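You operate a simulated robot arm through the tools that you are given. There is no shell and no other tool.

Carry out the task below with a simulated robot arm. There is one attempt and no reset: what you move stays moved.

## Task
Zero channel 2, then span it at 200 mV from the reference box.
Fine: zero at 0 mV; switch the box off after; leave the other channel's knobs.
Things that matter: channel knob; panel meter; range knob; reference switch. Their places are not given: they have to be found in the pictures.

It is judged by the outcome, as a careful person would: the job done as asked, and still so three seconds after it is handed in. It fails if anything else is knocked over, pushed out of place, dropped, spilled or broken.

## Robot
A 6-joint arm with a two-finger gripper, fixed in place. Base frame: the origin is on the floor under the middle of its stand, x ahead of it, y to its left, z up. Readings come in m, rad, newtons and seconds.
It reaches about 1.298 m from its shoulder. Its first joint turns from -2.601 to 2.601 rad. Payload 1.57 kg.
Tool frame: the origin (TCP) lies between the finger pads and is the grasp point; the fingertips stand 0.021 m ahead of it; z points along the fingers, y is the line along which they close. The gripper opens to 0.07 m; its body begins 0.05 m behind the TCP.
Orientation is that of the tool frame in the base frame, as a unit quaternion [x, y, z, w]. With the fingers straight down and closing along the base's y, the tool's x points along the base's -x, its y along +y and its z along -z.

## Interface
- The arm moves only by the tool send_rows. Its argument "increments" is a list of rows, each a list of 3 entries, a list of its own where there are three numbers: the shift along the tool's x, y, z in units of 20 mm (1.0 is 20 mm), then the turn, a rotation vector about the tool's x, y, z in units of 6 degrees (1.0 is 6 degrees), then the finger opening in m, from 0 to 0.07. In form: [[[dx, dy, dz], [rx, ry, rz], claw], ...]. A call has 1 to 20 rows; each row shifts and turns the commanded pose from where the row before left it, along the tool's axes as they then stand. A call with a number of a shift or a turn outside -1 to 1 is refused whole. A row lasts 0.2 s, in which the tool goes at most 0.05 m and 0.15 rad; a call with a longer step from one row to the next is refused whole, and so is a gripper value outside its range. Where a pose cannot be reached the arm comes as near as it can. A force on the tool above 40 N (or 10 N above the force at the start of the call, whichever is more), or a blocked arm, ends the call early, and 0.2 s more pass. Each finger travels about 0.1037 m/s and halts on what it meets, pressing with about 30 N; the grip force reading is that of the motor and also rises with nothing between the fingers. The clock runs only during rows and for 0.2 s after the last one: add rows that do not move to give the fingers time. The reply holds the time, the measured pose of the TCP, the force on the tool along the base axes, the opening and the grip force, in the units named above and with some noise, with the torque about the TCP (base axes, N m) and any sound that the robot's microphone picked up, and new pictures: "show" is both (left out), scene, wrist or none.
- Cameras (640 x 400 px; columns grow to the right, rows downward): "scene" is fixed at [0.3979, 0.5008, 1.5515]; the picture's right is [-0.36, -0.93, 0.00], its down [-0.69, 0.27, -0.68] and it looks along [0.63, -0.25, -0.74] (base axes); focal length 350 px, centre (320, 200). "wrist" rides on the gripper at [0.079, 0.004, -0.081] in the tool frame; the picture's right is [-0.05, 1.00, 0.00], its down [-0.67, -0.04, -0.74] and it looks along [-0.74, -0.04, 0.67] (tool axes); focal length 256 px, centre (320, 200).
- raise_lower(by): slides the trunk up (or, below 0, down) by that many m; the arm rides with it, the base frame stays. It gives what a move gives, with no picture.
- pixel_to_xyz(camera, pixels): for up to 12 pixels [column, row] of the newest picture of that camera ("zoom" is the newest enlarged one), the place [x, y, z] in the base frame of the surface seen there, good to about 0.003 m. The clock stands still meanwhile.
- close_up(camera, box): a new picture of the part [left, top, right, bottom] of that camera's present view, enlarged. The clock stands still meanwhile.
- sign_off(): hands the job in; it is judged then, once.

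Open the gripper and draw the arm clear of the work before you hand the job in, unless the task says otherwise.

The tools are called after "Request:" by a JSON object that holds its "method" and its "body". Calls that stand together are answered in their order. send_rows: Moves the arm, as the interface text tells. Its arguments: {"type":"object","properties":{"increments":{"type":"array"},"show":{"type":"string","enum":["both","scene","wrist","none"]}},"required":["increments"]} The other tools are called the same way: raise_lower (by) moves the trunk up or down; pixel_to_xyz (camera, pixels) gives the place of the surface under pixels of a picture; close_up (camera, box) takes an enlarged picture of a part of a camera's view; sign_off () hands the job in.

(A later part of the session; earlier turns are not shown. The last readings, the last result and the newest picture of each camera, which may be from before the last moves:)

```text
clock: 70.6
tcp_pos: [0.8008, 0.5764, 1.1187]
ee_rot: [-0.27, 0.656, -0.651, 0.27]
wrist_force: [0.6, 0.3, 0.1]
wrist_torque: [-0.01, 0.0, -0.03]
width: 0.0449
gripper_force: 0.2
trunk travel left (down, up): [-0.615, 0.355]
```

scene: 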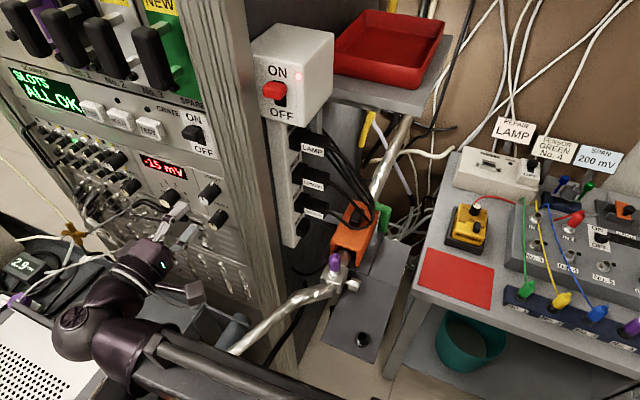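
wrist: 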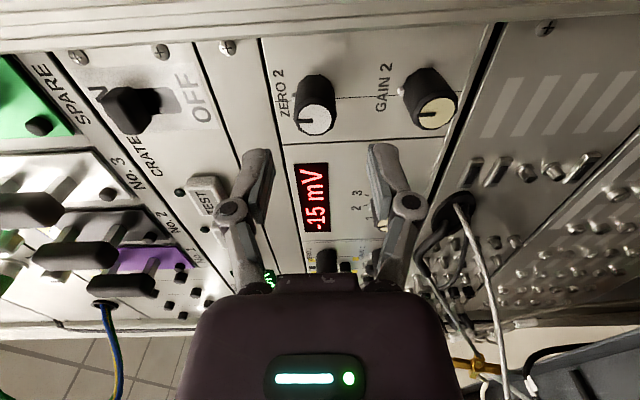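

Aligned with ZERO 2 ahead; I advance the last 54 mm and close on the knob.

Request:
{"method": "send_rows", "body": {"increments": [[[0.06, 0, 0.9], [0, 0, 0], 0.045], [[0, 0, 0.9], [0, 0, 0], 0.045], [[0, 0, 0.9], [0, 0, 0], 0.045]], "show": "wrist"}}

```text
clock: 71.4
tcp_pos: [0.8386, 0.5359, 1.1176]
ee_rot: [-0.272, 0.655, -0.651, 0.271]
wrist_force: [0.3, -0.4, 0.3]
wrist_torque: [-0.01, 0.0, 0.0]
width: 0.0449
gripper_force: 0.1
trunk travel left (down, up): [-0.615, 0.355]
```

wrist: 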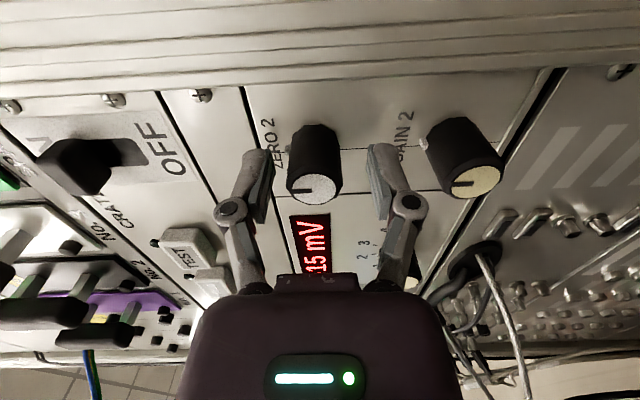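

The knob sits about 2 mm above finger centre, so I raise the trunk 1.5 mm, then close gently on it.

Request:
{"method": "raise_lower", "body": {"by": 0.0015}}

Request:
{"method": "send_rows", "body": {"increments": [[[0, 0, 0], [0, 0, 0], 0.02], [[0, 0, 0], [0, 0, 0], 0.02], [[0, 0, 0], [0, 0, 0], 0.02]], "show": "wrist"}}

Request:
{"method": "close_up", "body": {"camera": "scene", "box": [130, 140, 240, 225]}}

```text
clock: 71.9
tcp_pos: [0.8385, 0.5346, 1.1208]
ee_rot: [-0.272, 0.656, -0.65, 0.271]
wrist_force: [-0.4, -0.7, 0.6]
wrist_torque: [0.0, 0.03, 0.01]
width: 0.0447
gripper_force: 0.1
trunk travel left (down, up): [-0.616, 0.354]
```

```text
clock: 72.7
tcp_pos: [0.837, 0.5353, 1.1208]
ee_rot: [-0.271, 0.655, -0.651, 0.271]
wrist_force: [1.3, 3.4, 11.3]
wrist_torque: [-0.2, -0.27, 0.07]
width: 0.0245
gripper_force: 31.6
trunk travel left (down, up): [-0.616, 0.354]
```

wrist: 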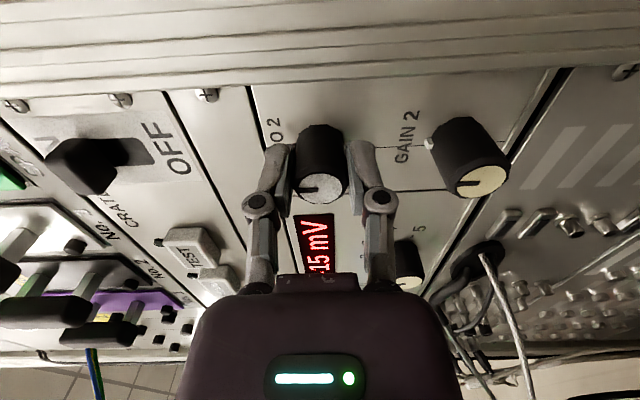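

```text
4.71 times, centred on (185, 182) of scene
```

zoom: 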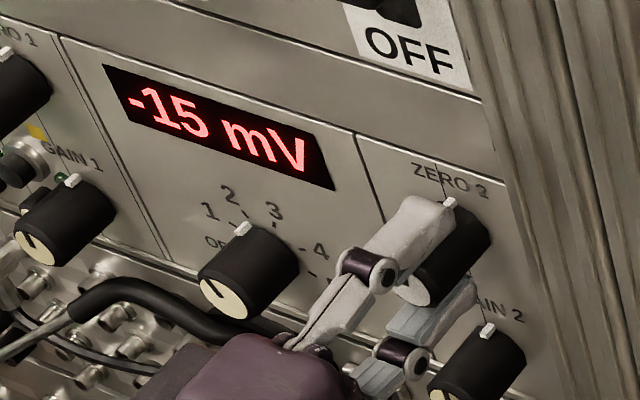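

Gripped at 24.5 mm, meter clearly visible at −15 mV. I turn clockwise 12° to learn direction and sensitivity.

Request:
{"method": "send_rows", "body": {"increments": [[[0, 0, 0], [0, 0, 1], 0.02], [[0, 0, 0], [0, 0, 1], 0.02], [[0, 0, 0], [0, 0, 0], 0.02]], "show": "none"}}

Request:
{"method": "close_up", "body": {"camera": "scene", "box": [130, 140, 240, 225]}}

```text
clock: 73.5
tcp_pos: [0.8373, 0.5362, 1.1219]
ee_rot: [-0.201, 0.68, -0.618, 0.339]
wrist_force: [6.3, 1.7, 14.0]
wrist_torque: [-0.27, -0.31, 0.61]
width: 0.0245
gripper_force: 31.5
trunk travel left (down, up): [-0.616, 0.354]
```

```text
4.71 times, centred on (185, 182) of scene
```

zoom: 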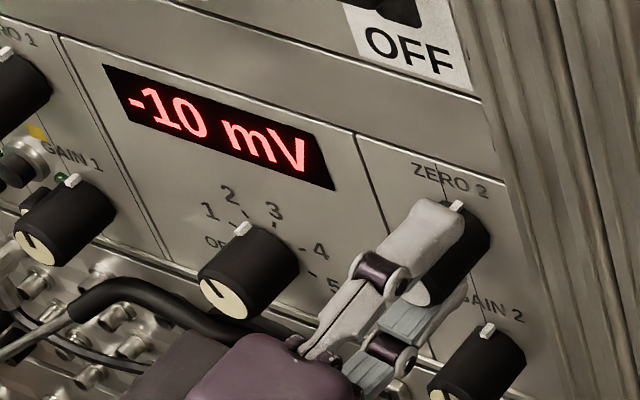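

12° clockwise moved it −15 → −10 mV, about 2.4°/mV. I turn another 22°, then check.

Request:
{"method": "send_rows", "body": {"increments": [[[0, 0, 0], [0, 0, 1], 0.02], [[0, 0, 0], [0, 0, 1], 0.02], [[0, 0, 0], [0, 0, 1], 0.02], [[0, 0, 0], [0, 0, 0.7], 0.02], [[0, 0, 0], [0, 0, 0], 0.02]], "show": "none"}}

Request:
{"method": "close_up", "body": {"camera": "scene", "box": [130, 140, 240, 225]}}

```text
clock: 74.7
tcp_pos: [0.8387, 0.5358, 1.1216]
ee_rot: [-0.066, 0.706, -0.543, 0.451]
wrist_force: [3.4, 2.8, 8.9]
wrist_torque: [0.02, -0.07, 0.11]
width: 0.0249
gripper_force: 31.9
trunk travel left (down, up): [-0.616, 0.354]
```

```text
4.71 times, centred on (185, 182) of scene
```

zoom: 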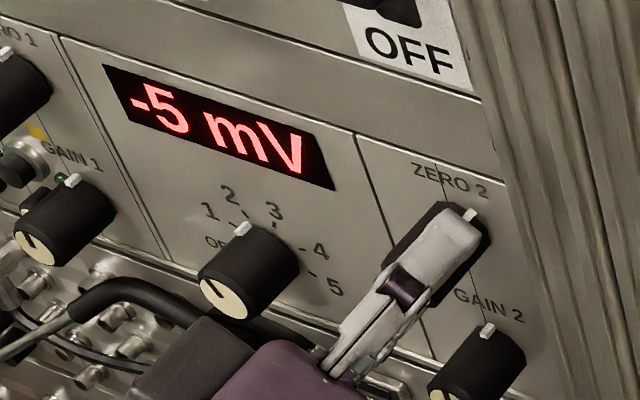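

Now −5 mV: it moves in 5 mV clicks. I turn 8° more and check.

Request:
{"method": "send_rows", "body": {"increments": [[[0, 0, 0], [0, 0, 0.7], 0.02], [[0, 0, 0], [0, 0, 0.7], 0.02], [[0, 0, 0], [0, 0, 0], 0.02]], "show": "none"}}

Request:
{"method": "close_up", "body": {"camera": "scene", "box": [130, 140, 240, 225]}}

```text
clock: 75.5
tcp_pos: [0.8375, 0.5349, 1.1193]
ee_rot: [-0.014, 0.709, -0.508, 0.488]
wrist_force: [1.7, -0.2, 4.4]
wrist_torque: [-0.31, -0.31, 0.47]
width: 0.0249
gripper_force: 32.0
trunk travel left (down, up): [-0.616, 0.354]
```

```text
4.71 times, centred on (185, 182) of scene
```

zoom: 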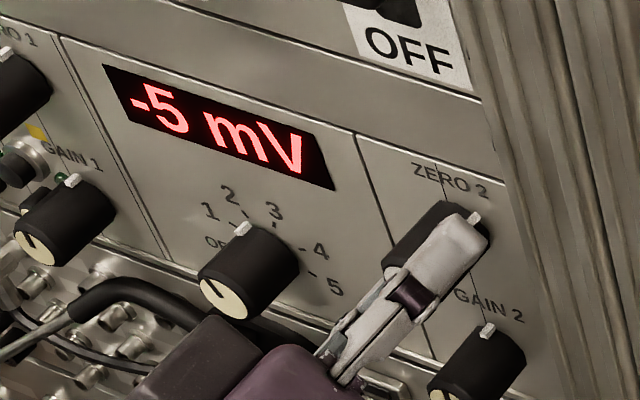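

Still −5 mV at 43° total; I turn a further 8°.

Request:
{"method": "send_rows", "body": {"increments": [[[0, 0, 0], [0, 0, 0.7], 0.02], [[0, 0, 0], [0, 0, 0.7], 0.02], [[0, 0, 0], [0, 0, 0], 0.02]], "show": "none"}}

Request:
{"method": "close_up", "body": {"camera": "scene", "box": [130, 140, 240, 225]}}

```text
clock: 76.3
tcp_pos: [0.837, 0.5358, 1.1207]
ee_rot: [0.038, 0.709, -0.471, 0.524]
wrist_force: [3.2, 4.4, 6.8]
wrist_torque: [0.1, 0.1, -0.22]
width: 0.0248
gripper_force: 31.8
trunk travel left (down, up): [-0.616, 0.354]
```

```text
4.71 times, centred on (185, 182) of scene
```

zoom: 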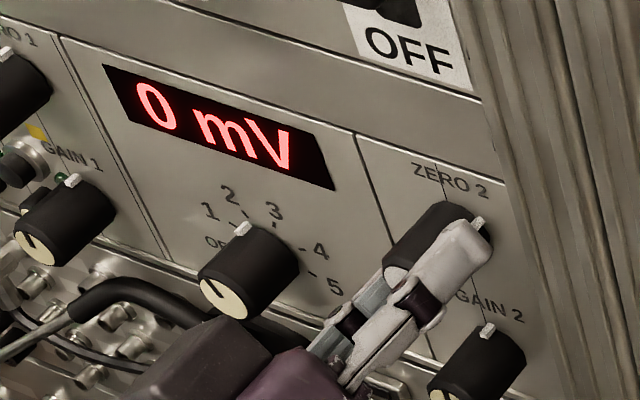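

The meter reads 0 mV; the thresholds suggest 20° clicks, so I turn 9° more to the middle of the click, then release.

Request:
{"method": "send_rows", "body": {"increments": [[[0, 0, 0], [0, 0, 0.75], 0.02], [[0, 0, 0], [0, 0, 0.75], 0.02], [[0, 0, 0], [0, 0, 0], 0.02], [[0, 0, 0], [0, 0, 0], 0.045], [[0, 0, 0], [0, 0, 0], 0.045]], "show": "wrist"}}

Request:
{"method": "close_up", "body": {"camera": "scene", "box": [130, 140, 240, 225]}}

```text
clock: 77.5
tcp_pos: [0.837, 0.5358, 1.12]
ee_rot: [0.094, 0.703, -0.428, 0.56]
wrist_force: [0.2, 0.1, 0.3]
wrist_torque: [0.0, -0.02, -0.01]
width: 0.045
gripper_force: 0.1
trunk travel left (down, up): [-0.616, 0.354]
```

wrist: 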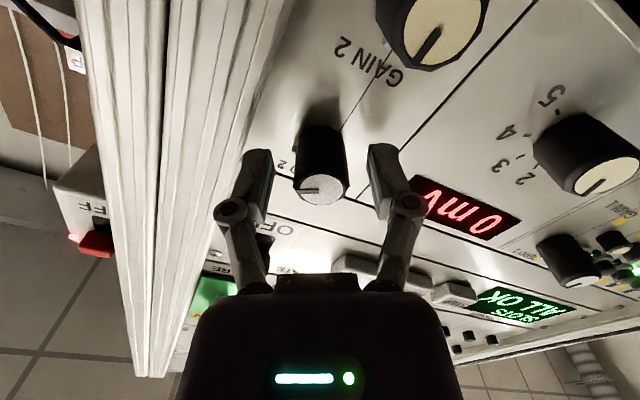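

```text
4.71 times, centred on (185, 182) of scene
```

zoom: 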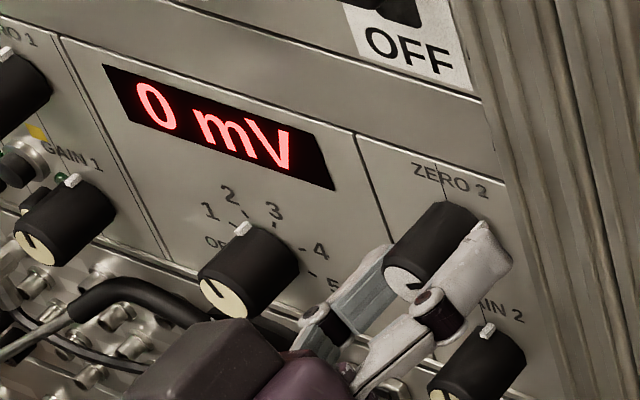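

Zero is done: 0 mV with the knob released. I withdraw, roll back 60°, and then raise the trunk for the trip to the reference box.

Request:
{"method": "send_rows", "body": {"increments": [[[0, 0, -1], [0, 0, 0], 0.045], [[0, 0, -1], [0, 0, 0], 0.045], [[0, 0, -1], [0, 0, 0], 0.045], [[0, 0, -1], [0, 0, 0], 0.045], [[0, 0, -0.4], [0, 0, -1], 0.045], [[0, 0, -0.4], [0, 0, -1], 0.045], [[0, 0, -0.4], [0, 0, -1], 0.045], [[0, 0, -0.4], [0, 0, -1], 0.045], [[0, 0, -0.4], [0, 0, -1], 0.045], [[0, 0, -0.4], [0, 0, -1], 0.045], [[0, 0, -0.4], [0, 0, -1], 0.045], [[0, 0, -0.4], [0, 0, -1], 0.045], [[0, 0, -0.4], [0, 0, -1], 0.045], [[0, 0, -0.4], [0, 0, -1], 0.045]], "show": "none"}}

Request:
{"method": "raise_lower", "body": {"by": 0.187}}

Request:
{"method": "send_rows", "body": {"increments": [[[0.75, 0, 0], [-1, 0, 0], 0.045], [[0.75, 0, 0], [-1, 0, 0], 0.045], [[0.75, 0, 0], [-1, 0, 0], 0.045], [[0.75, 0, 0], [-1, 0, 0], 0.045], [[0.75, 0, 0], [-1, 0, 0], 0.045], [[0.75, 0, 0], [-1, 0, 0], 0.045], [[0.75, 0, 0], [-1, 0, 0], 0.045], [[0.75, 0, 0], [-1, 0, 0], 0.045], [[0.75, 0, 0], [-1, 0, 0], 0.045], [[0.75, 0, 0], [-1, 0, 0], 0.045], [[0.75, 0, 0], [-1, 0, 0], 0.045], [[0.75, 0, 0], [-1, 0, 0], 0.045], [[0.75, 0, 0], [-1, 0, 0], 0.045], [[0.75, 0, 0], [-1, 0, 0], 0.045], [[0.75, 0, 0], [-1, 0, 0], 0.045]], "show": "both"}}

```text
clock: 80.5
tcp_pos: [0.7258, 0.6492, 1.1199]
ee_rot: [-0.272, 0.654, -0.652, 0.27]
wrist_force: [0.0, 0.8, 0.1]
wrist_torque: [0.01, -0.01, 0.06]
width: 0.0451
gripper_force: 0.1
trunk travel left (down, up): [-0.616, 0.354]
```

```text
clock: 82.6
tcp_pos: [0.7251, 0.6504, 1.3074]
ee_rot: [-0.271, 0.654, -0.652, 0.272]
wrist_force: [0.9, 0.3, 0.4]
wrist_torque: [-0.02, 0.0, 0.02]
width: 0.0449
gripper_force: 0.0
trunk travel left (down, up): [-0.803, 0.167]
```

```text
clock: 85.8
tcp_pos: [0.5636, 0.4884, 1.1219]
ee_rot: [-0.384, 0.923, 0.004, -0.001]
wrist_force: [0.3, -1.0, -0.6]
wrist_torque: [0.02, 0.02, 0.0]
width: 0.0451
gripper_force: 0.1
out of reach, approached as far as the arm can: row 1, 2, 3, 4, 5, 6, 7, 8, 9, 10, 11, 12, 13, 14
trunk travel left (down, up): [-0.803, 0.167]
```

scene: 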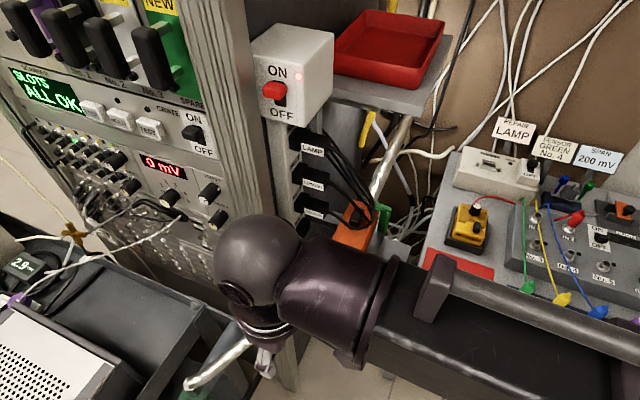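
wrist: 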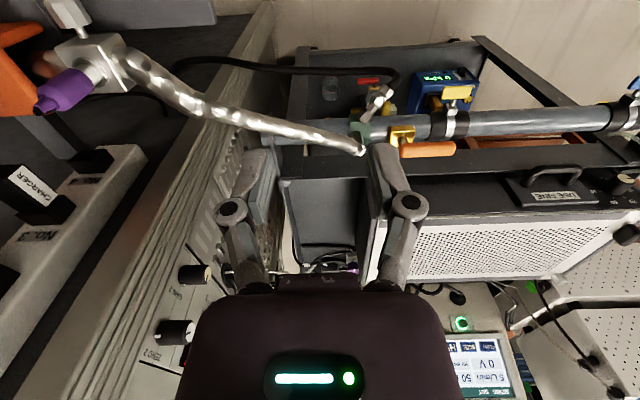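

The meter still shows 0 mV from a distance. I translate back along −Y toward the table.

Request:
{"method": "send_rows", "body": {"increments": [[[1, -1, 0], [0, 0, 0], 0.045], [[1, -1, 0], [0, 0, 0], 0.045], [[1, -1, 0], [0, 0, 0], 0.045], [[1, -1, 0], [0, 0, 0], 0.045], [[1, -1, 0], [0, 0, 0], 0.045], [[1, -1, 0], [0, 0, 0], 0.045], [[1, -1, 0], [0, 0, 0], 0.045], [[1, -1, 0], [0, 0, 0], 0.045], [[1, -1, 0], [0, 0, 0], 0.045], [[1, -1, 0], [0, 0, 0], 0.045], [[1, -1, 0], [0, 0, 0], 0.045], [[1, -1, 0], [0, 0, 0], 0.045], [[1, -1, 0], [0, 0, 0], 0.045], [[1, -1, 0], [0, 0, 0], 0.045], [[1, -1, 0], [0, 0, 0], 0.045], [[1, -1, 0], [0, 0, 0], 0.045], [[1, -1, 0], [0, 0, 0], 0.045], [[1, -1, 0], [0, 0, 0], 0.045], [[1, -1, 0], [0, 0, 0], 0.045], [[1, -1, 0], [0, 0, 0], 0.045]], "show": "both"}}

Request:
{"method": "close_up", "body": {"camera": "scene", "box": [452, 195, 496, 222]}}

```text
clock: 90.0
tcp_pos: [0.5683, -0.0779, 1.1222]
ee_rot: [-0.385, 0.923, 0.003, 0.0]
wrist_force: [0.8, 0.3, 0.7]
wrist_torque: [0.04, 0.0, 0.01]
width: 0.0449
gripper_force: 0.0
trunk travel left (down, up): [-0.803, 0.167]
```

scene: 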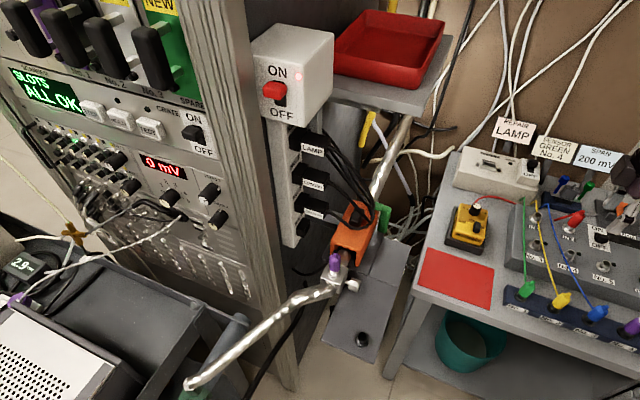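
wrist: 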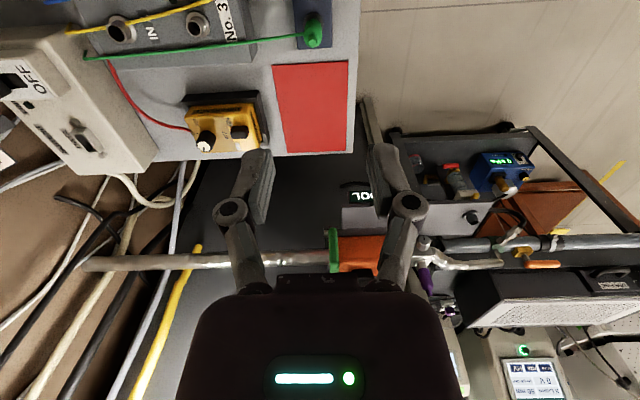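

```text
14.55 times, centred on (474, 208) of scene
```

zoom: 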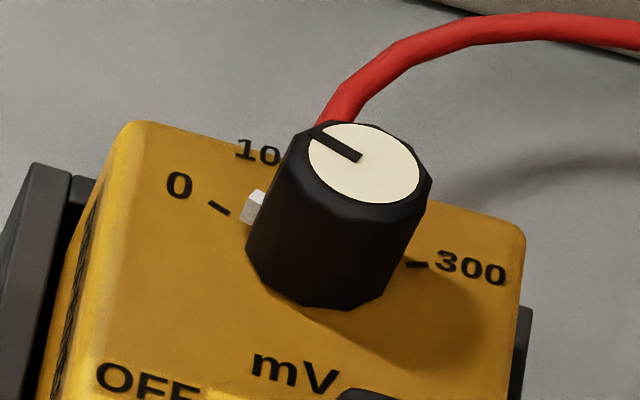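

The range knob is at 0. I measure its top face precisely from this zoom before moving over it.

Request:
{"method": "pixel_to_xyz", "body": {"camera": "zoom", "pixels": [[364, 163], [316, 155], [412, 172], [350, 130], [380, 196], [340, 170], [390, 155], [255, 205], [225, 208], [420, 264], [340, 300]]}}

```text
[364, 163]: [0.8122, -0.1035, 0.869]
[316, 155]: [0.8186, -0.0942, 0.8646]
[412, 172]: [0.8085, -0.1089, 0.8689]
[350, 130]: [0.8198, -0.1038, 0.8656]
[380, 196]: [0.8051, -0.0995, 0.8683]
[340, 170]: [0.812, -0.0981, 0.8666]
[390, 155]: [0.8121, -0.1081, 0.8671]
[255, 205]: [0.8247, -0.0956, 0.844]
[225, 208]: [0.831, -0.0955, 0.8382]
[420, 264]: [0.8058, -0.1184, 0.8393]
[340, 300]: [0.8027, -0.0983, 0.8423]
```

Knob centre (0.813,−0.102), top z 0.867. I move over it at z 1.12, then lower partway and check alignment.

Request:
{"method": "send_rows", "body": {"increments": [[[-0.78, -0.95, 0], [0, 0, 0], 0.05], [[-0.78, -0.95, 0], [0, 0, 0], 0.05], [[-0.78, -0.95, 0], [0, 0, 0], 0.05], [[-0.78, -0.95, 0], [0, 0, 0], 0.05], [[-0.78, -0.95, 0], [0, 0, 0], 0.05], [[-0.78, -0.95, 0], [0, 0, 0], 0.05], [[-0.78, -0.95, 0], [0, 0, 0], 0.05], [[-0.78, -0.95, 0], [0, 0, 0], 0.05], [[-0.78, -0.95, 0], [0, 0, 0], 0.05], [[-0.78, -0.95, 0], [0, 0, 0], 0.05]], "show": "none"}}

Request:
{"method": "raise_lower", "body": {"by": -0.2}}

Request:
{"method": "send_rows", "body": {"increments": [[[0, 0, 0], [0, 0, 0], 0.05]], "show": "both"}}

```text
clock: 92.2
tcp_pos: [0.8112, -0.1009, 1.1216]
ee_rot: [-0.384, 0.923, 0.003, 0.0]
wrist_force: [0.7, -0.5, 0.3]
wrist_torque: [0.03, 0.04, 0.0]
width: 0.0499
gripper_force: 0.0
out of reach, approached as far as the arm can: row 1
trunk travel left (down, up): [-0.803, 0.167]
```

```text
clock: 94.3
tcp_pos: [0.8107, -0.0999, 0.9224]
ee_rot: [-0.383, 0.924, 0.002, 0.0]
wrist_force: [0.8, -0.6, -0.2]
wrist_torque: [-0.03, 0.01, -0.01]
width: 0.0502
gripper_force: 0.0
trunk travel left (down, up): [-0.603, 0.367]
```

```text
clock: 94.8
tcp_pos: [0.8123, -0.1003, 0.9222]
ee_rot: [-0.384, 0.923, 0.003, -0.001]
wrist_force: [0.3, 0.3, 0.4]
wrist_torque: [0.0, 0.02, 0.02]
width: 0.0498
gripper_force: 0.1
trunk travel left (down, up): [-0.603, 0.367]
```

scene: 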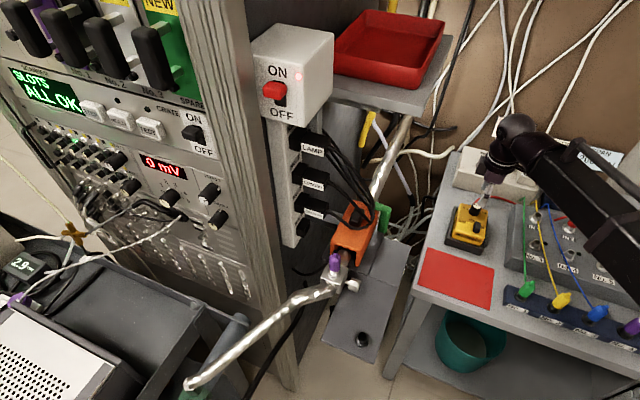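
wrist: 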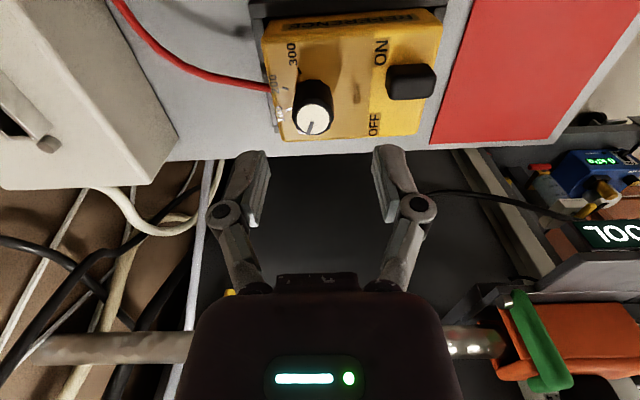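

The knob is centred between the fingers (312,120). I check the red lead's height by the rear edge of the box where the left finger will come down.

Request:
{"method": "pixel_to_xyz", "body": {"camera": "wrist", "pixels": [[264, 87], [250, 85], [230, 80], [200, 70], [275, 110], [280, 130], [312, 118], [296, 118], [330, 118], [268, 70]]}}

```text
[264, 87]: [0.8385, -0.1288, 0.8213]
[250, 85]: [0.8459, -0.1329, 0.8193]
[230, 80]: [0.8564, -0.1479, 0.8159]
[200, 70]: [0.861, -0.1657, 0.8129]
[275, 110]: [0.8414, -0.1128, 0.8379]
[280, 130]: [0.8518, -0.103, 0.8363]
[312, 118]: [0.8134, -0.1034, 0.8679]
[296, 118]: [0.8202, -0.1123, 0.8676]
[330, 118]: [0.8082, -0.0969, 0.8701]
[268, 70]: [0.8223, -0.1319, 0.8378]
```

The lead is well below (z≤0.823). I trim 2 mm toward the knob centre and lower 55 mm to straddle it.

Request:
{"method": "send_rows", "body": {"increments": [[[0.06, -0.11, 0], [0, 0, 0], 0.05]], "show": "none"}}

Request:
{"method": "raise_lower", "body": {"by": -0.055}}

Request:
{"method": "send_rows", "body": {"increments": [[[0, 0, 0], [0, 0, 0], 0.05]], "show": "both"}}

```text
clock: 95.2
tcp_pos: [0.8119, -0.103, 0.9221]
ee_rot: [-0.383, 0.924, 0.003, 0.0]
wrist_force: [1.4, 0.5, 0.1]
wrist_torque: [-0.04, 0.02, 0.01]
width: 0.0502
gripper_force: 0.0
trunk travel left (down, up): [-0.603, 0.367]
```

```text
clock: 96.1
tcp_pos: [0.811, -0.1028, 0.8674]
ee_rot: [-0.383, 0.924, 0.003, 0.0]
wrist_force: [-0.3, 0.2, 0.0]
wrist_torque: [0.0, -0.01, 0.01]
width: 0.0499
gripper_force: 0.2
trunk travel left (down, up): [-0.548, 0.422]
```

```text
clock: 96.5
tcp_pos: [0.8124, -0.1033, 0.8671]
ee_rot: [-0.383, 0.924, 0.003, -0.001]
wrist_force: [0.4, -0.2, 0.1]
wrist_torque: [0.02, -0.04, -0.02]
width: 0.05
gripper_force: 0.0
trunk travel left (down, up): [-0.548, 0.422]
```

scene: 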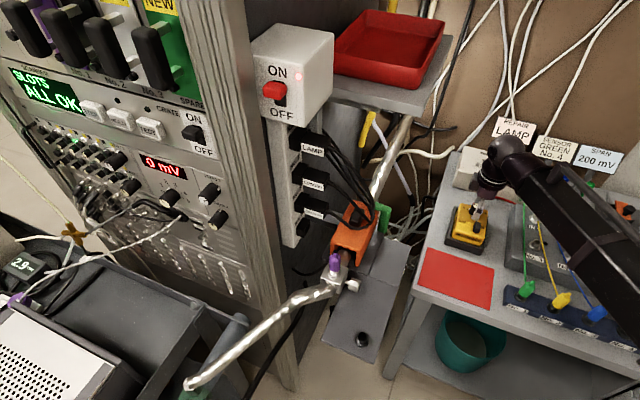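
wrist: 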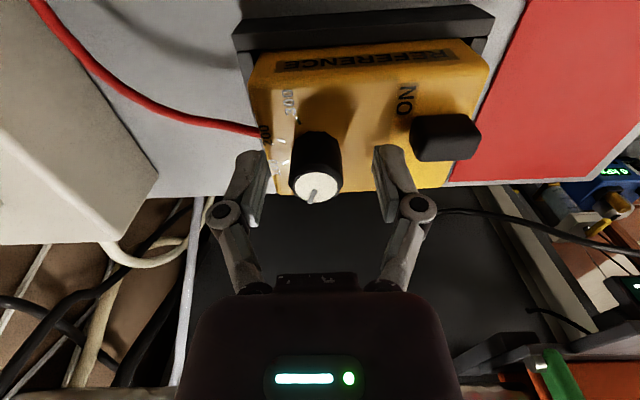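

The fingers straddle the knob, clear of the lever. I close on the knob and check forces.

Request:
{"method": "send_rows", "body": {"increments": [[[0, 0, 0], [0, 0, 0], 0.03], [[0, 0, 0], [0, 0, 0], 0.02], [[0, 0, 0], [0, 0, 0], 0.02]], "show": "wrist"}}

```text
clock: 97.3
tcp_pos: [0.8129, -0.1027, 0.8668]
ee_rot: [-0.382, 0.924, 0.002, 0.0]
wrist_force: [4.7, -2.2, 5.1]
wrist_torque: [-0.08, -0.07, -0.04]
width: 0.0242
gripper_force: 30.1
trunk travel left (down, up): [-0.548, 0.422]
```

wrist: 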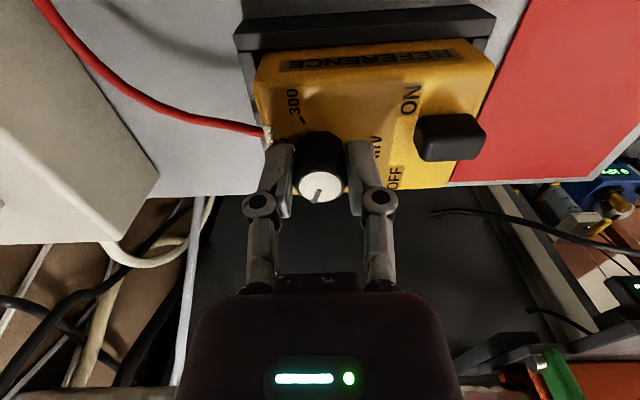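

Gripped with small side forces. I turn clockwise 45° and watch the meter.

Request:
{"method": "send_rows", "body": {"increments": [[[0, 0, 0], [0, 0, 0.9], 0.02], [[0, 0, 0], [0, 0, 0.9], 0.02], [[0, 0, 0], [0, 0, 0.9], 0.02], [[0, 0, 0], [0, 0, 0.9], 0.02], [[0, 0, 0], [0, 0, 0.9], 0.02], [[0, 0, 0], [0, 0, 0.9], 0.02], [[0, 0, 0], [0, 0, 0.9], 0.02], [[0, 0, 0], [0, 0, 0.9], 0.02]], "show": "both"}}

Request:
{"method": "close_up", "body": {"camera": "scene", "box": [130, 140, 240, 225]}}

```text
clock: 99.1
tcp_pos: [0.8118, -0.1034, 0.8672]
ee_rot: [-0.015, 1.0, 0.002, -0.001]
wrist_force: [0.6, 3.5, 1.4]
wrist_torque: [0.3, -0.29, 0.0]
width: 0.024
gripper_force: 30.6
trunk travel left (down, up): [-0.548, 0.422]
```

scene: 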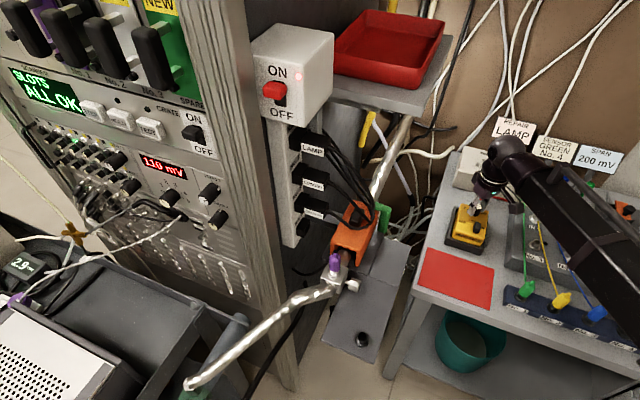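
wrist: 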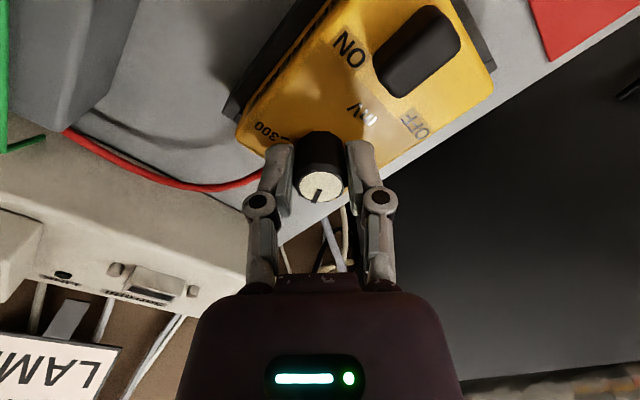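

```text
4.71 times, centred on (185, 182) of scene
```

zoom: 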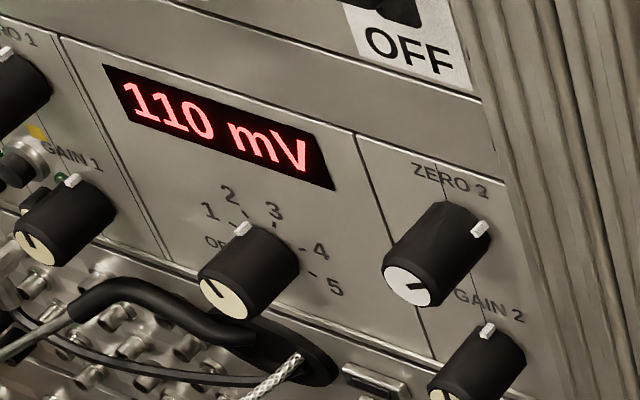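

The meter shows 110 mV at the 100 position (gain ~10% high). I turn another 45° to the 200 position.

Request:
{"method": "send_rows", "body": {"increments": [[[0, 0, 0], [0, 0, 0.9], 0.02], [[0, 0, 0], [0, 0, 0.9], 0.02], [[0, 0, 0], [0, 0, 0.9], 0.02], [[0, 0, 0], [0, 0, 0.9], 0.02], [[0, 0, 0], [0, 0, 0.9], 0.02], [[0, 0, 0], [0, 0, 0.9], 0.02], [[0, 0, 0], [0, 0, 0.9], 0.02], [[0, 0, 0], [0, 0, 0.9], 0.02]], "show": "wrist"}}

Request:
{"method": "close_up", "body": {"camera": "scene", "box": [130, 140, 240, 225]}}

```text
clock: 100.9
tcp_pos: [0.811, -0.102, 0.8668]
ee_rot: [0.353, 0.936, 0.002, -0.003]
wrist_force: [2.5, 9.8, 3.3]
wrist_torque: [0.3, -0.15, -0.01]
width: 0.0238
gripper_force: 30.0
trunk travel left (down, up): [-0.548, 0.422]
```

wrist: 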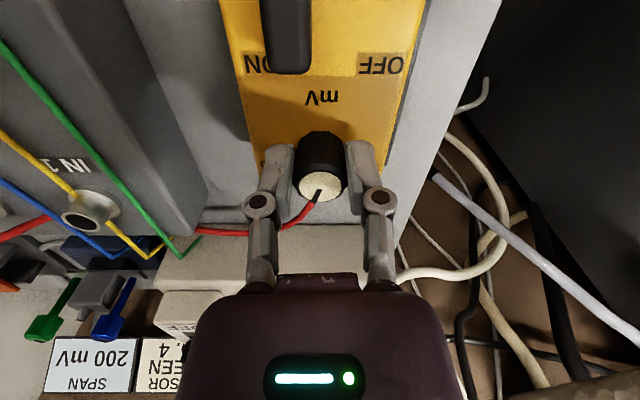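

```text
4.71 times, centred on (185, 182) of scene
```

zoom: 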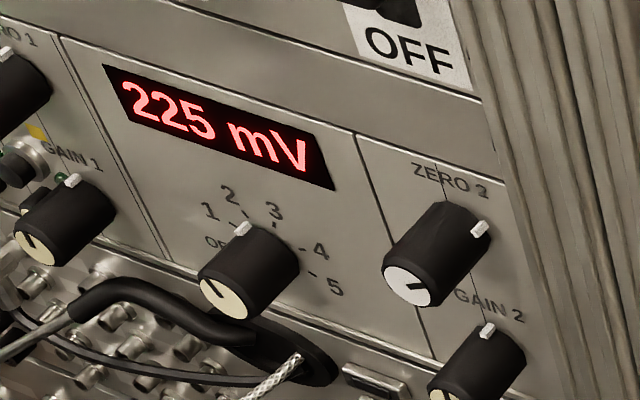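

The meter shows 225 mV at the 200 position. I add the last 3.6° to centre the detent, release, and raise clear.

Request:
{"method": "send_rows", "body": {"increments": [[[0, 0, 0], [0, 0, 0.6], 0.02], [[0, 0, 0], [0, 0, 0], 0.02], [[0, 0, 0], [0, 0, 0], 0.04], [[0, 0, 0], [0, 0, 0], 0.04]], "show": "none"}}

Request:
{"method": "raise_lower", "body": {"by": 0.25}}

Request:
{"method": "send_rows", "body": {"increments": [[[1, -1, 0], [0, 0, 0], 0.045], [[1, -1, 0], [0, 0, 0], 0.045], [[1, -1, 0], [0, 0, 0], 0.045], [[1, -1, 0], [0, 0, 0], 0.045], [[1, -1, 0], [0, 0, 0], 0.045], [[1, -1, 0], [0, 0, 0], 0.045], [[1, -1, 0], [0, 0, 0], 0.045], [[1, -1, 0], [0, 0, 0], 0.045]], "show": "both"}}

Request:
{"method": "close_up", "body": {"camera": "scene", "box": [435, 190, 515, 260]}}

```text
clock: 101.9
tcp_pos: [0.812, -0.1034, 0.8667]
ee_rot: [0.382, 0.924, 0.001, -0.002]
wrist_force: [-0.6, -0.1, 0.0]
wrist_torque: [-0.01, -0.01, -0.01]
width: 0.04
gripper_force: 0.1
trunk travel left (down, up): [-0.548, 0.422]
```

```text
clock: 104.5
tcp_pos: [0.8125, -0.1022, 1.1177]
ee_rot: [0.383, 0.924, 0.002, -0.002]
wrist_force: [-0.3, -0.2, -0.5]
wrist_torque: [0.01, 0.02, 0.0]
width: 0.0398
gripper_force: 0.0
trunk travel left (down, up): [-0.798, 0.172]
```

```text
clock: 106.3
tcp_pos: [0.5879, -0.1026, 1.1178]
ee_rot: [0.383, 0.924, 0.002, -0.003]
wrist_force: [0.0, 0.1, 0.0]
wrist_torque: [-0.01, -0.03, -0.03]
width: 0.0448
gripper_force: 0.1
trunk travel left (down, up): [-0.798, 0.172]
```

scene: 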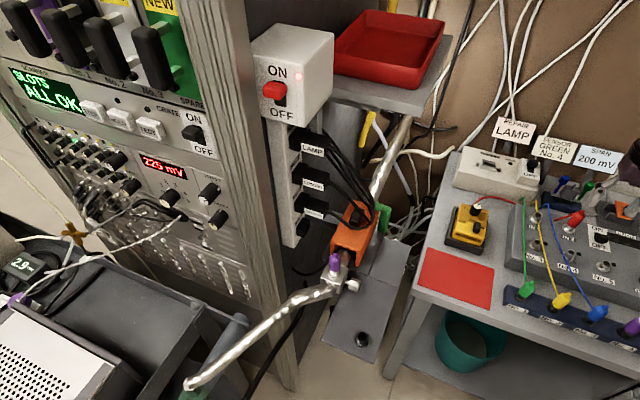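
wrist: 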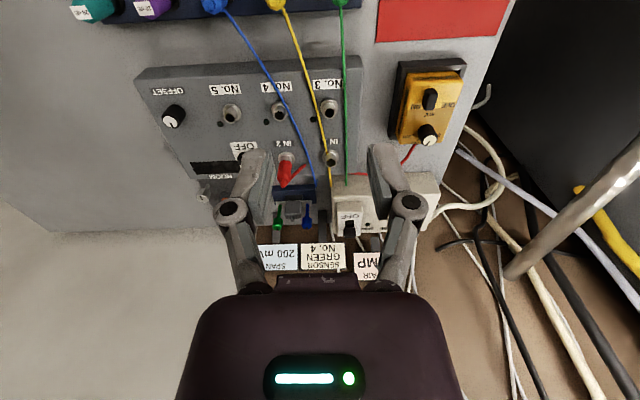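

```text
5.71 times, centred on (475, 225) of scene
```

zoom: 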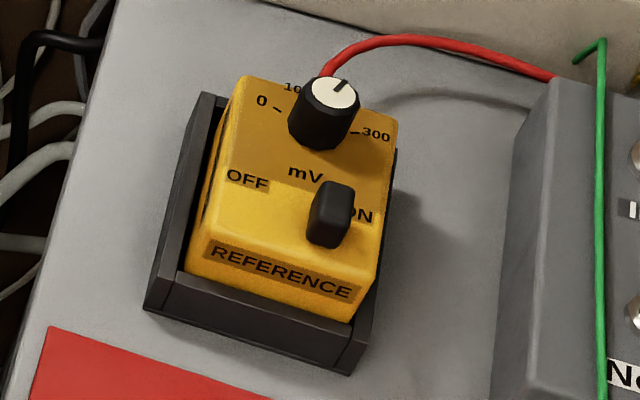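

Range is at 200, switch ON, box in place, meter 225 mV. I head back to the rack for GAIN 2, yawing then translating +Y.

Request:
{"method": "send_rows", "body": {"increments": [[[0, 0, 0], [0, 0, -1], 0.045], [[0, 0, 0], [0, 0, -1], 0.045], [[0, 0, 0], [0, 0, -1], 0.045], [[0, 0, 0], [0, 0, -1], 0.045], [[0, 0, 0], [0, 0, -1], 0.045], [[0, 0, 0], [0, 0, -1], 0.045], [[0, 0, 0], [0, 0, -1], 0.045], [[0, 0, 0], [0, 0, -1], 0.045], [[0, 0, 0], [0, 0, -1], 0.045], [[0, 0, 0], [0, 0, -1], 0.045], [[0, 0, 0], [0, 0, -1], 0.045], [[0, 0, 0], [0, 0, -1], 0.045], [[0, 0, 0], [0, 0, -1], 0.045], [[0, 0, 0], [0, 0, -1], 0.045], [[0, 0, 0], [0, 0, -1], 0.045]], "show": "none"}}

Request:
{"method": "send_rows", "body": {"increments": [[[-0.95, 1, 0], [0, 0, 0], 0.045], [[-0.95, 1, 0], [0, 0, 0], 0.045], [[-0.95, 1, 0], [0, 0, 0], 0.045], [[-0.95, 1, 0], [0, 0, 0], 0.045], [[-0.95, 1, 0], [0, 0, 0], 0.045], [[-0.95, 1, 0], [0, 0, 0], 0.045], [[-0.95, 1, 0], [0, 0, 0], 0.045], [[-0.95, 1, 0], [0, 0, 0], 0.045], [[-0.95, 1, 0], [0, 0, 0], 0.045], [[-0.95, 1, 0], [0, 0, 0], 0.045], [[-0.95, 1, 0], [0, 0, 0], 0.045], [[-0.95, 1, 0], [0, 0, 0], 0.045], [[-0.95, 1, 0], [0, 0, 0], 0.045], [[-0.95, 1, 0], [0, 0, 0], 0.045], [[-0.95, 1, 0], [0, 0, 0], 0.045], [[-0.95, 1, 0], [0, 0, 0], 0.045], [[-0.95, 1, 0], [0, 0, 0], 0.045], [[-0.95, 1, 0], [0, 0, 0], 0.045], [[-0.95, 1, 0], [0, 0, 0], 0.045], [[-0.95, 1, 0], [0, 0, 0], 0.045]], "show": "none"}}

Request:
{"method": "send_rows", "body": {"increments": [[[-0.82, 0, 0], [1, 0, 0], 0.045], [[-0.82, 0, 0], [1, 0, 0], 0.045], [[-0.82, 0, 0], [1, 0, 0], 0.045], [[-0.82, 0, 0], [1, 0, 0], 0.045], [[-0.82, 0, 0], [1, 0, 0], 0.045], [[-0.82, 0, 0], [1, 0, 0], 0.045], [[-0.82, 0, 0], [1, 0, 0], 0.045], [[-0.82, 0, 0], [1, 0, 0], 0.045], [[-0.82, 0, 0], [1, 0, 0], 0.045], [[-0.82, 0, 0], [1, 0, 0], 0.045], [[-0.82, 0, 0], [1, 0, 0], 0.045], [[-0.82, 0, 0], [1, 0, 0], 0.045], [[-0.82, 0, 0], [1, 0, 0], 0.045], [[-0.82, 0, 0], [1, 0, 0], 0.045], [[-0.82, 0, 0], [1, 0, 0], 0.045]], "show": "both"}}

```text
clock: 109.5
tcp_pos: [0.586, -0.1021, 1.1169]
ee_rot: [-0.384, 0.923, 0.002, 0.0]
wrist_force: [0.1, -0.8, -0.3]
wrist_torque: [0.05, 0.0, 0.01]
width: 0.0447
gripper_force: 0.1
trunk travel left (down, up): [-0.798, 0.172]
```

```text
clock: 113.7
tcp_pos: [0.572, 0.4492, 1.1168]
ee_rot: [-0.383, 0.924, 0.002, 0.0]
wrist_force: [0.0, 0.2, 0.2]
wrist_torque: [-0.01, -0.02, 0.01]
width: 0.0452
gripper_force: 0.1
trunk travel left (down, up): [-0.798, 0.172]
```

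```text
clock: 116.9
tcp_pos: [0.7462, 0.6225, 1.3009]
ee_rot: [-0.271, 0.655, -0.65, 0.272]
wrist_force: [0.4, -0.6, 1.1]
wrist_torque: [0.01, -0.03, 0.01]
width: 0.0449
gripper_force: 0.1
out of reach, approached as far as the arm can: row 3, 4, 5, 6, 7, 8, 9, 10, 11, 12, 13, 14, 15
trunk travel left (down, up): [-0.798, 0.172]
```

scene: 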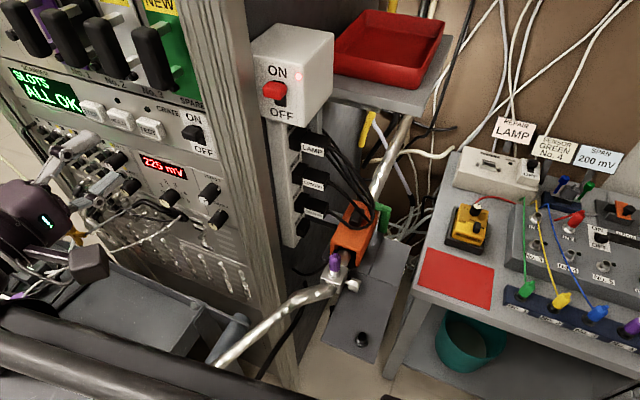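
wrist: 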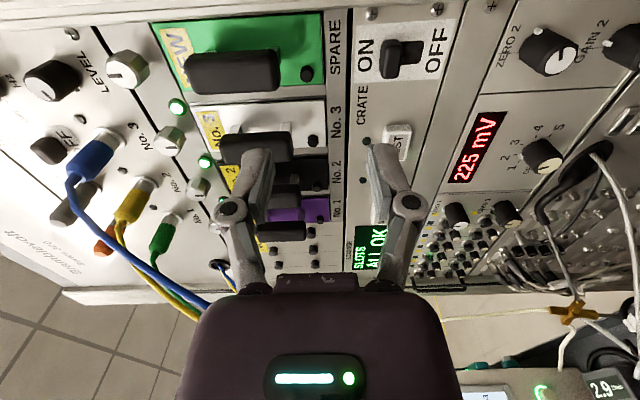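

Clear of the panel by ~0.14 m. I lower 0.25 m to GAIN 2's height (z≈1.051).

Request:
{"method": "raise_lower", "body": {"by": -0.25}}

Request:
{"method": "send_rows", "body": {"increments": [[[-0.22, 0, 0.8], [0, 0, 0], 0.045], [[0, 0, 0.8], [0, 0, 0], 0.045], [[0, 0, 0.8], [0, 0, 0], 0.045]], "show": "both"}}

```text
clock: 119.5
tcp_pos: [0.745, 0.6227, 1.0521]
ee_rot: [-0.272, 0.656, -0.65, 0.27]
wrist_force: [0.4, 1.0, -0.6]
wrist_torque: [-0.02, -0.01, -0.04]
width: 0.045
gripper_force: 0.1
trunk travel left (down, up): [-0.548, 0.422]
```

```text
clock: 120.3
tcp_pos: [0.7831, 0.5905, 1.0524]
ee_rot: [-0.272, 0.656, -0.651, 0.271]
wrist_force: [0.0, 0.2, -0.3]
wrist_torque: [0.0, 0.0, -0.02]
width: 0.0451
gripper_force: 0.2
trunk travel left (down, up): [-0.548, 0.422]
```

scene: 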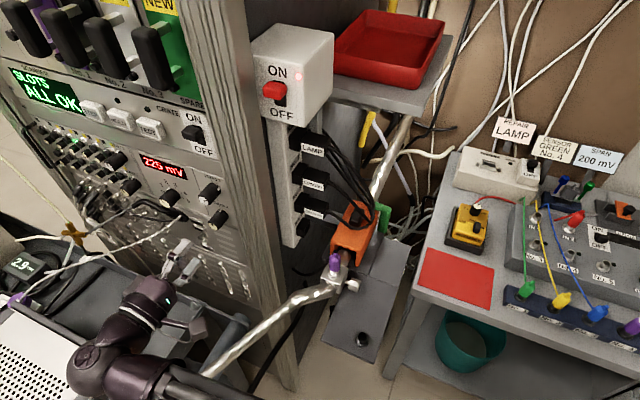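
wrist: 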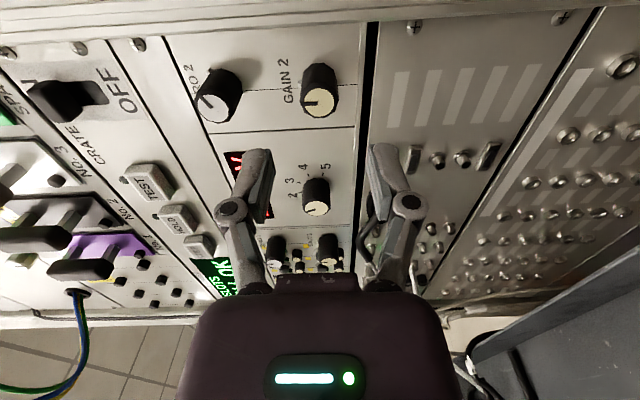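

GAIN 2 is centred at (320,95). I advance 77 mm to straddle it.

Request:
{"method": "send_rows", "body": {"increments": [[[0, 0, 0.96], [0, 0, 0], 0.045], [[0, 0, 0.96], [0, 0, 0], 0.045], [[0, 0, 0.96], [0, 0, 0], 0.045], [[0, 0, 0.96], [0, 0, 0], 0.045]], "show": "wrist"}}

```text
clock: 121.3
tcp_pos: [0.8363, 0.5357, 1.0521]
ee_rot: [-0.271, 0.656, -0.65, 0.272]
wrist_force: [-0.1, 0.4, 0.5]
wrist_torque: [-0.01, 0.01, -0.02]
width: 0.0447
gripper_force: 0.0
trunk travel left (down, up): [-0.548, 0.422]
```

wrist: 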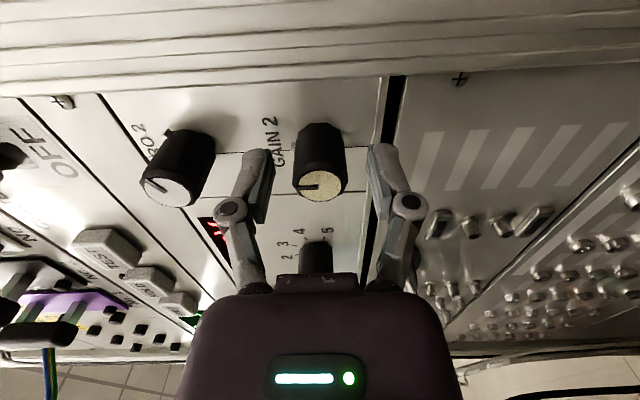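

The knob is centred between the fingers. I close and turn counter-clockwise 12° to see the gain's effect.

Request:
{"method": "send_rows", "body": {"increments": [[[0, 0, 0], [0, 0, 0], 0.02], [[0, 0, 0], [0, 0, 0], 0.02], [[0, 0, 0], [0, 0, 0], 0.02], [[0, 0, 0], [0, 0, -1], 0.02], [[0, 0, 0], [0, 0, -1], 0.02], [[0, 0, 0], [0, 0, 0], 0.02]], "show": "wrist"}}

Request:
{"method": "close_up", "body": {"camera": "scene", "box": [130, 140, 240, 225]}}

```text
clock: 122.7
tcp_pos: [0.8353, 0.5376, 1.0512]
ee_rot: [0.338, -0.624, 0.676, -0.2]
wrist_force: [0.9, 3.2, 7.3]
wrist_torque: [-0.22, -0.24, -0.4]
width: 0.0248
gripper_force: 32.1
trunk travel left (down, up): [-0.548, 0.422]
```

wrist: 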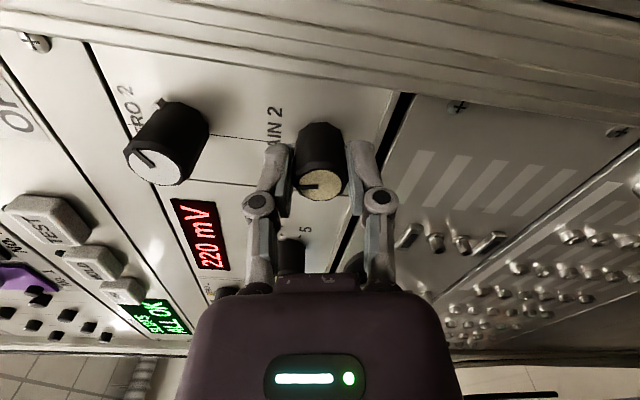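

```text
4.71 times, centred on (185, 182) of scene
```

zoom: 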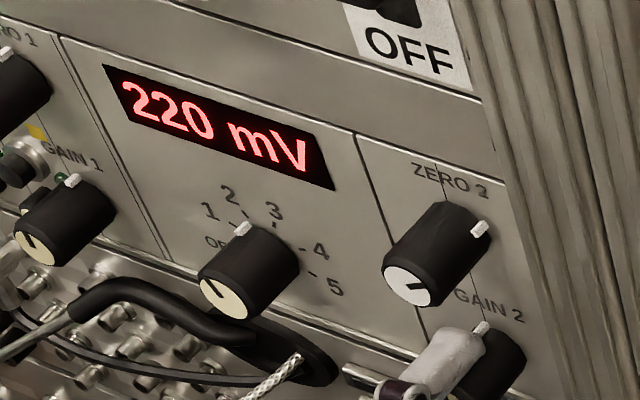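

Counter-clockwise lowers it: 220 mV. About 5 mV per 20° click, so I turn 48° more (total 60°).

Request:
{"method": "send_rows", "body": {"increments": [[[0, 0, 0], [0, 0, -1], 0.02], [[0, 0, 0], [0, 0, -1], 0.02], [[0, 0, 0], [0, 0, -1], 0.02], [[0, 0, 0], [0, 0, -1], 0.02], [[0, 0, 0], [0, 0, -1], 0.02], [[0, 0, 0], [0, 0, -1], 0.02], [[0, 0, 0], [0, 0, -1], 0.02], [[0, 0, 0], [0, 0, -1], 0.02], [[0, 0, 0], [0, 0, 0], 0.02]], "show": "wrist"}}

Request:
{"method": "close_up", "body": {"camera": "scene", "box": [130, 140, 240, 225]}}

```text
clock: 124.7
tcp_pos: [0.8361, 0.5376, 1.0529]
ee_rot: [0.563, -0.431, 0.7, 0.091]
wrist_force: [11.5, 10.1, 24.3]
wrist_torque: [0.07, 0.06, 0.61]
width: 0.0246
gripper_force: 32.1
trunk travel left (down, up): [-0.548, 0.422]
```

wrist: 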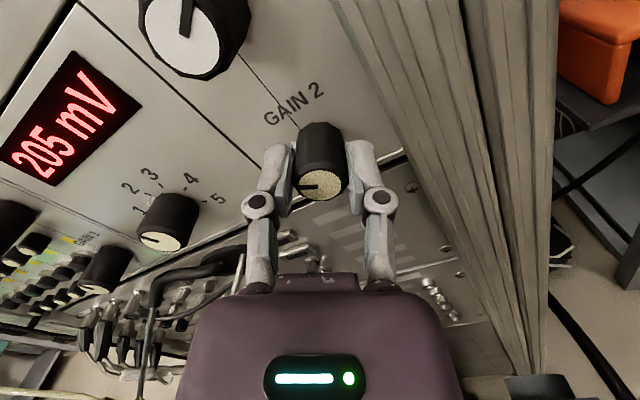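

```text
4.71 times, centred on (185, 182) of scene
```

zoom: 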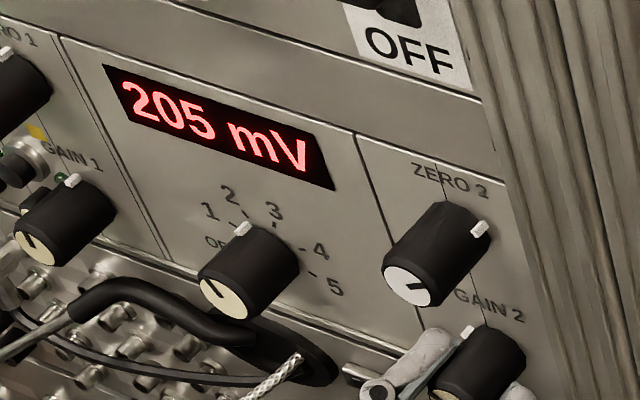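

205 mV after 60°. I turn 9° more counter-clockwise and check.

Request:
{"method": "send_rows", "body": {"increments": [[[0, 0, 0], [0, 0, -0.75], 0.02], [[0, 0, 0], [0, 0, -0.75], 0.02], [[0, 0, 0], [0, 0, 0], 0.02]], "show": "none"}}

Request:
{"method": "close_up", "body": {"camera": "scene", "box": [130, 140, 240, 225]}}

```text
clock: 125.5
tcp_pos: [0.8367, 0.5366, 1.0538]
ee_rot: [0.594, -0.386, 0.69, 0.146]
wrist_force: [13.0, 13.7, 26.5]
wrist_torque: [-0.05, -0.11, 0.36]
width: 0.0249
gripper_force: 31.9
trunk travel left (down, up): [-0.548, 0.422]
```

```text
4.71 times, centred on (185, 182) of scene
```

zoom: 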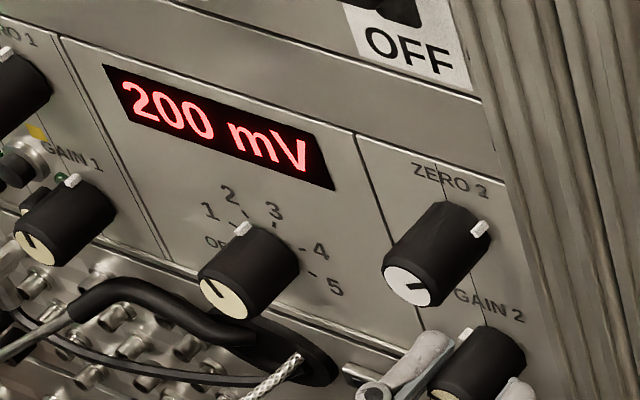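

The meter reads 200 mV at 69°. I add 5° to sit in the middle of the click, then check before releasing.

Request:
{"method": "send_rows", "body": {"increments": [[[0, 0, 0], [0, 0, -0.8], 0.02], [[0, 0, 0], [0, 0, 0], 0.02]], "show": "wrist"}}

Request:
{"method": "close_up", "body": {"camera": "scene", "box": [130, 140, 240, 225]}}

```text
clock: 126.1
tcp_pos: [0.836, 0.5372, 1.0525]
ee_rot: [0.61, -0.36, 0.684, 0.175]
wrist_force: [16.3, 14.5, 26.6]
wrist_torque: [-0.12, -0.19, 0.38]
width: 0.0245
gripper_force: 32.1
trunk travel left (down, up): [-0.548, 0.422]
```

wrist: 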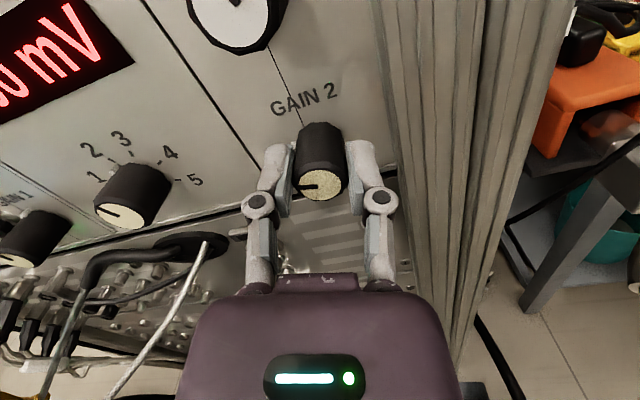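

```text
4.71 times, centred on (185, 182) of scene
```

zoom: 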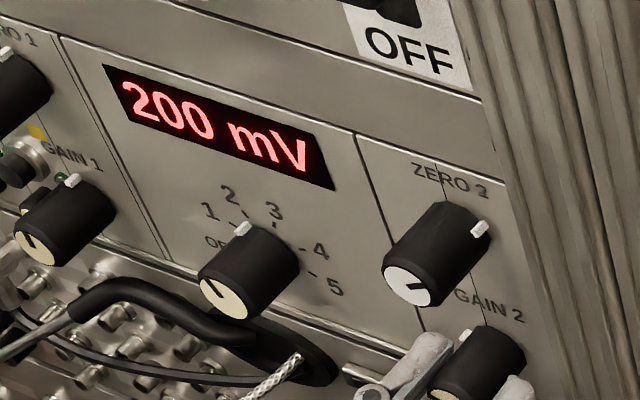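

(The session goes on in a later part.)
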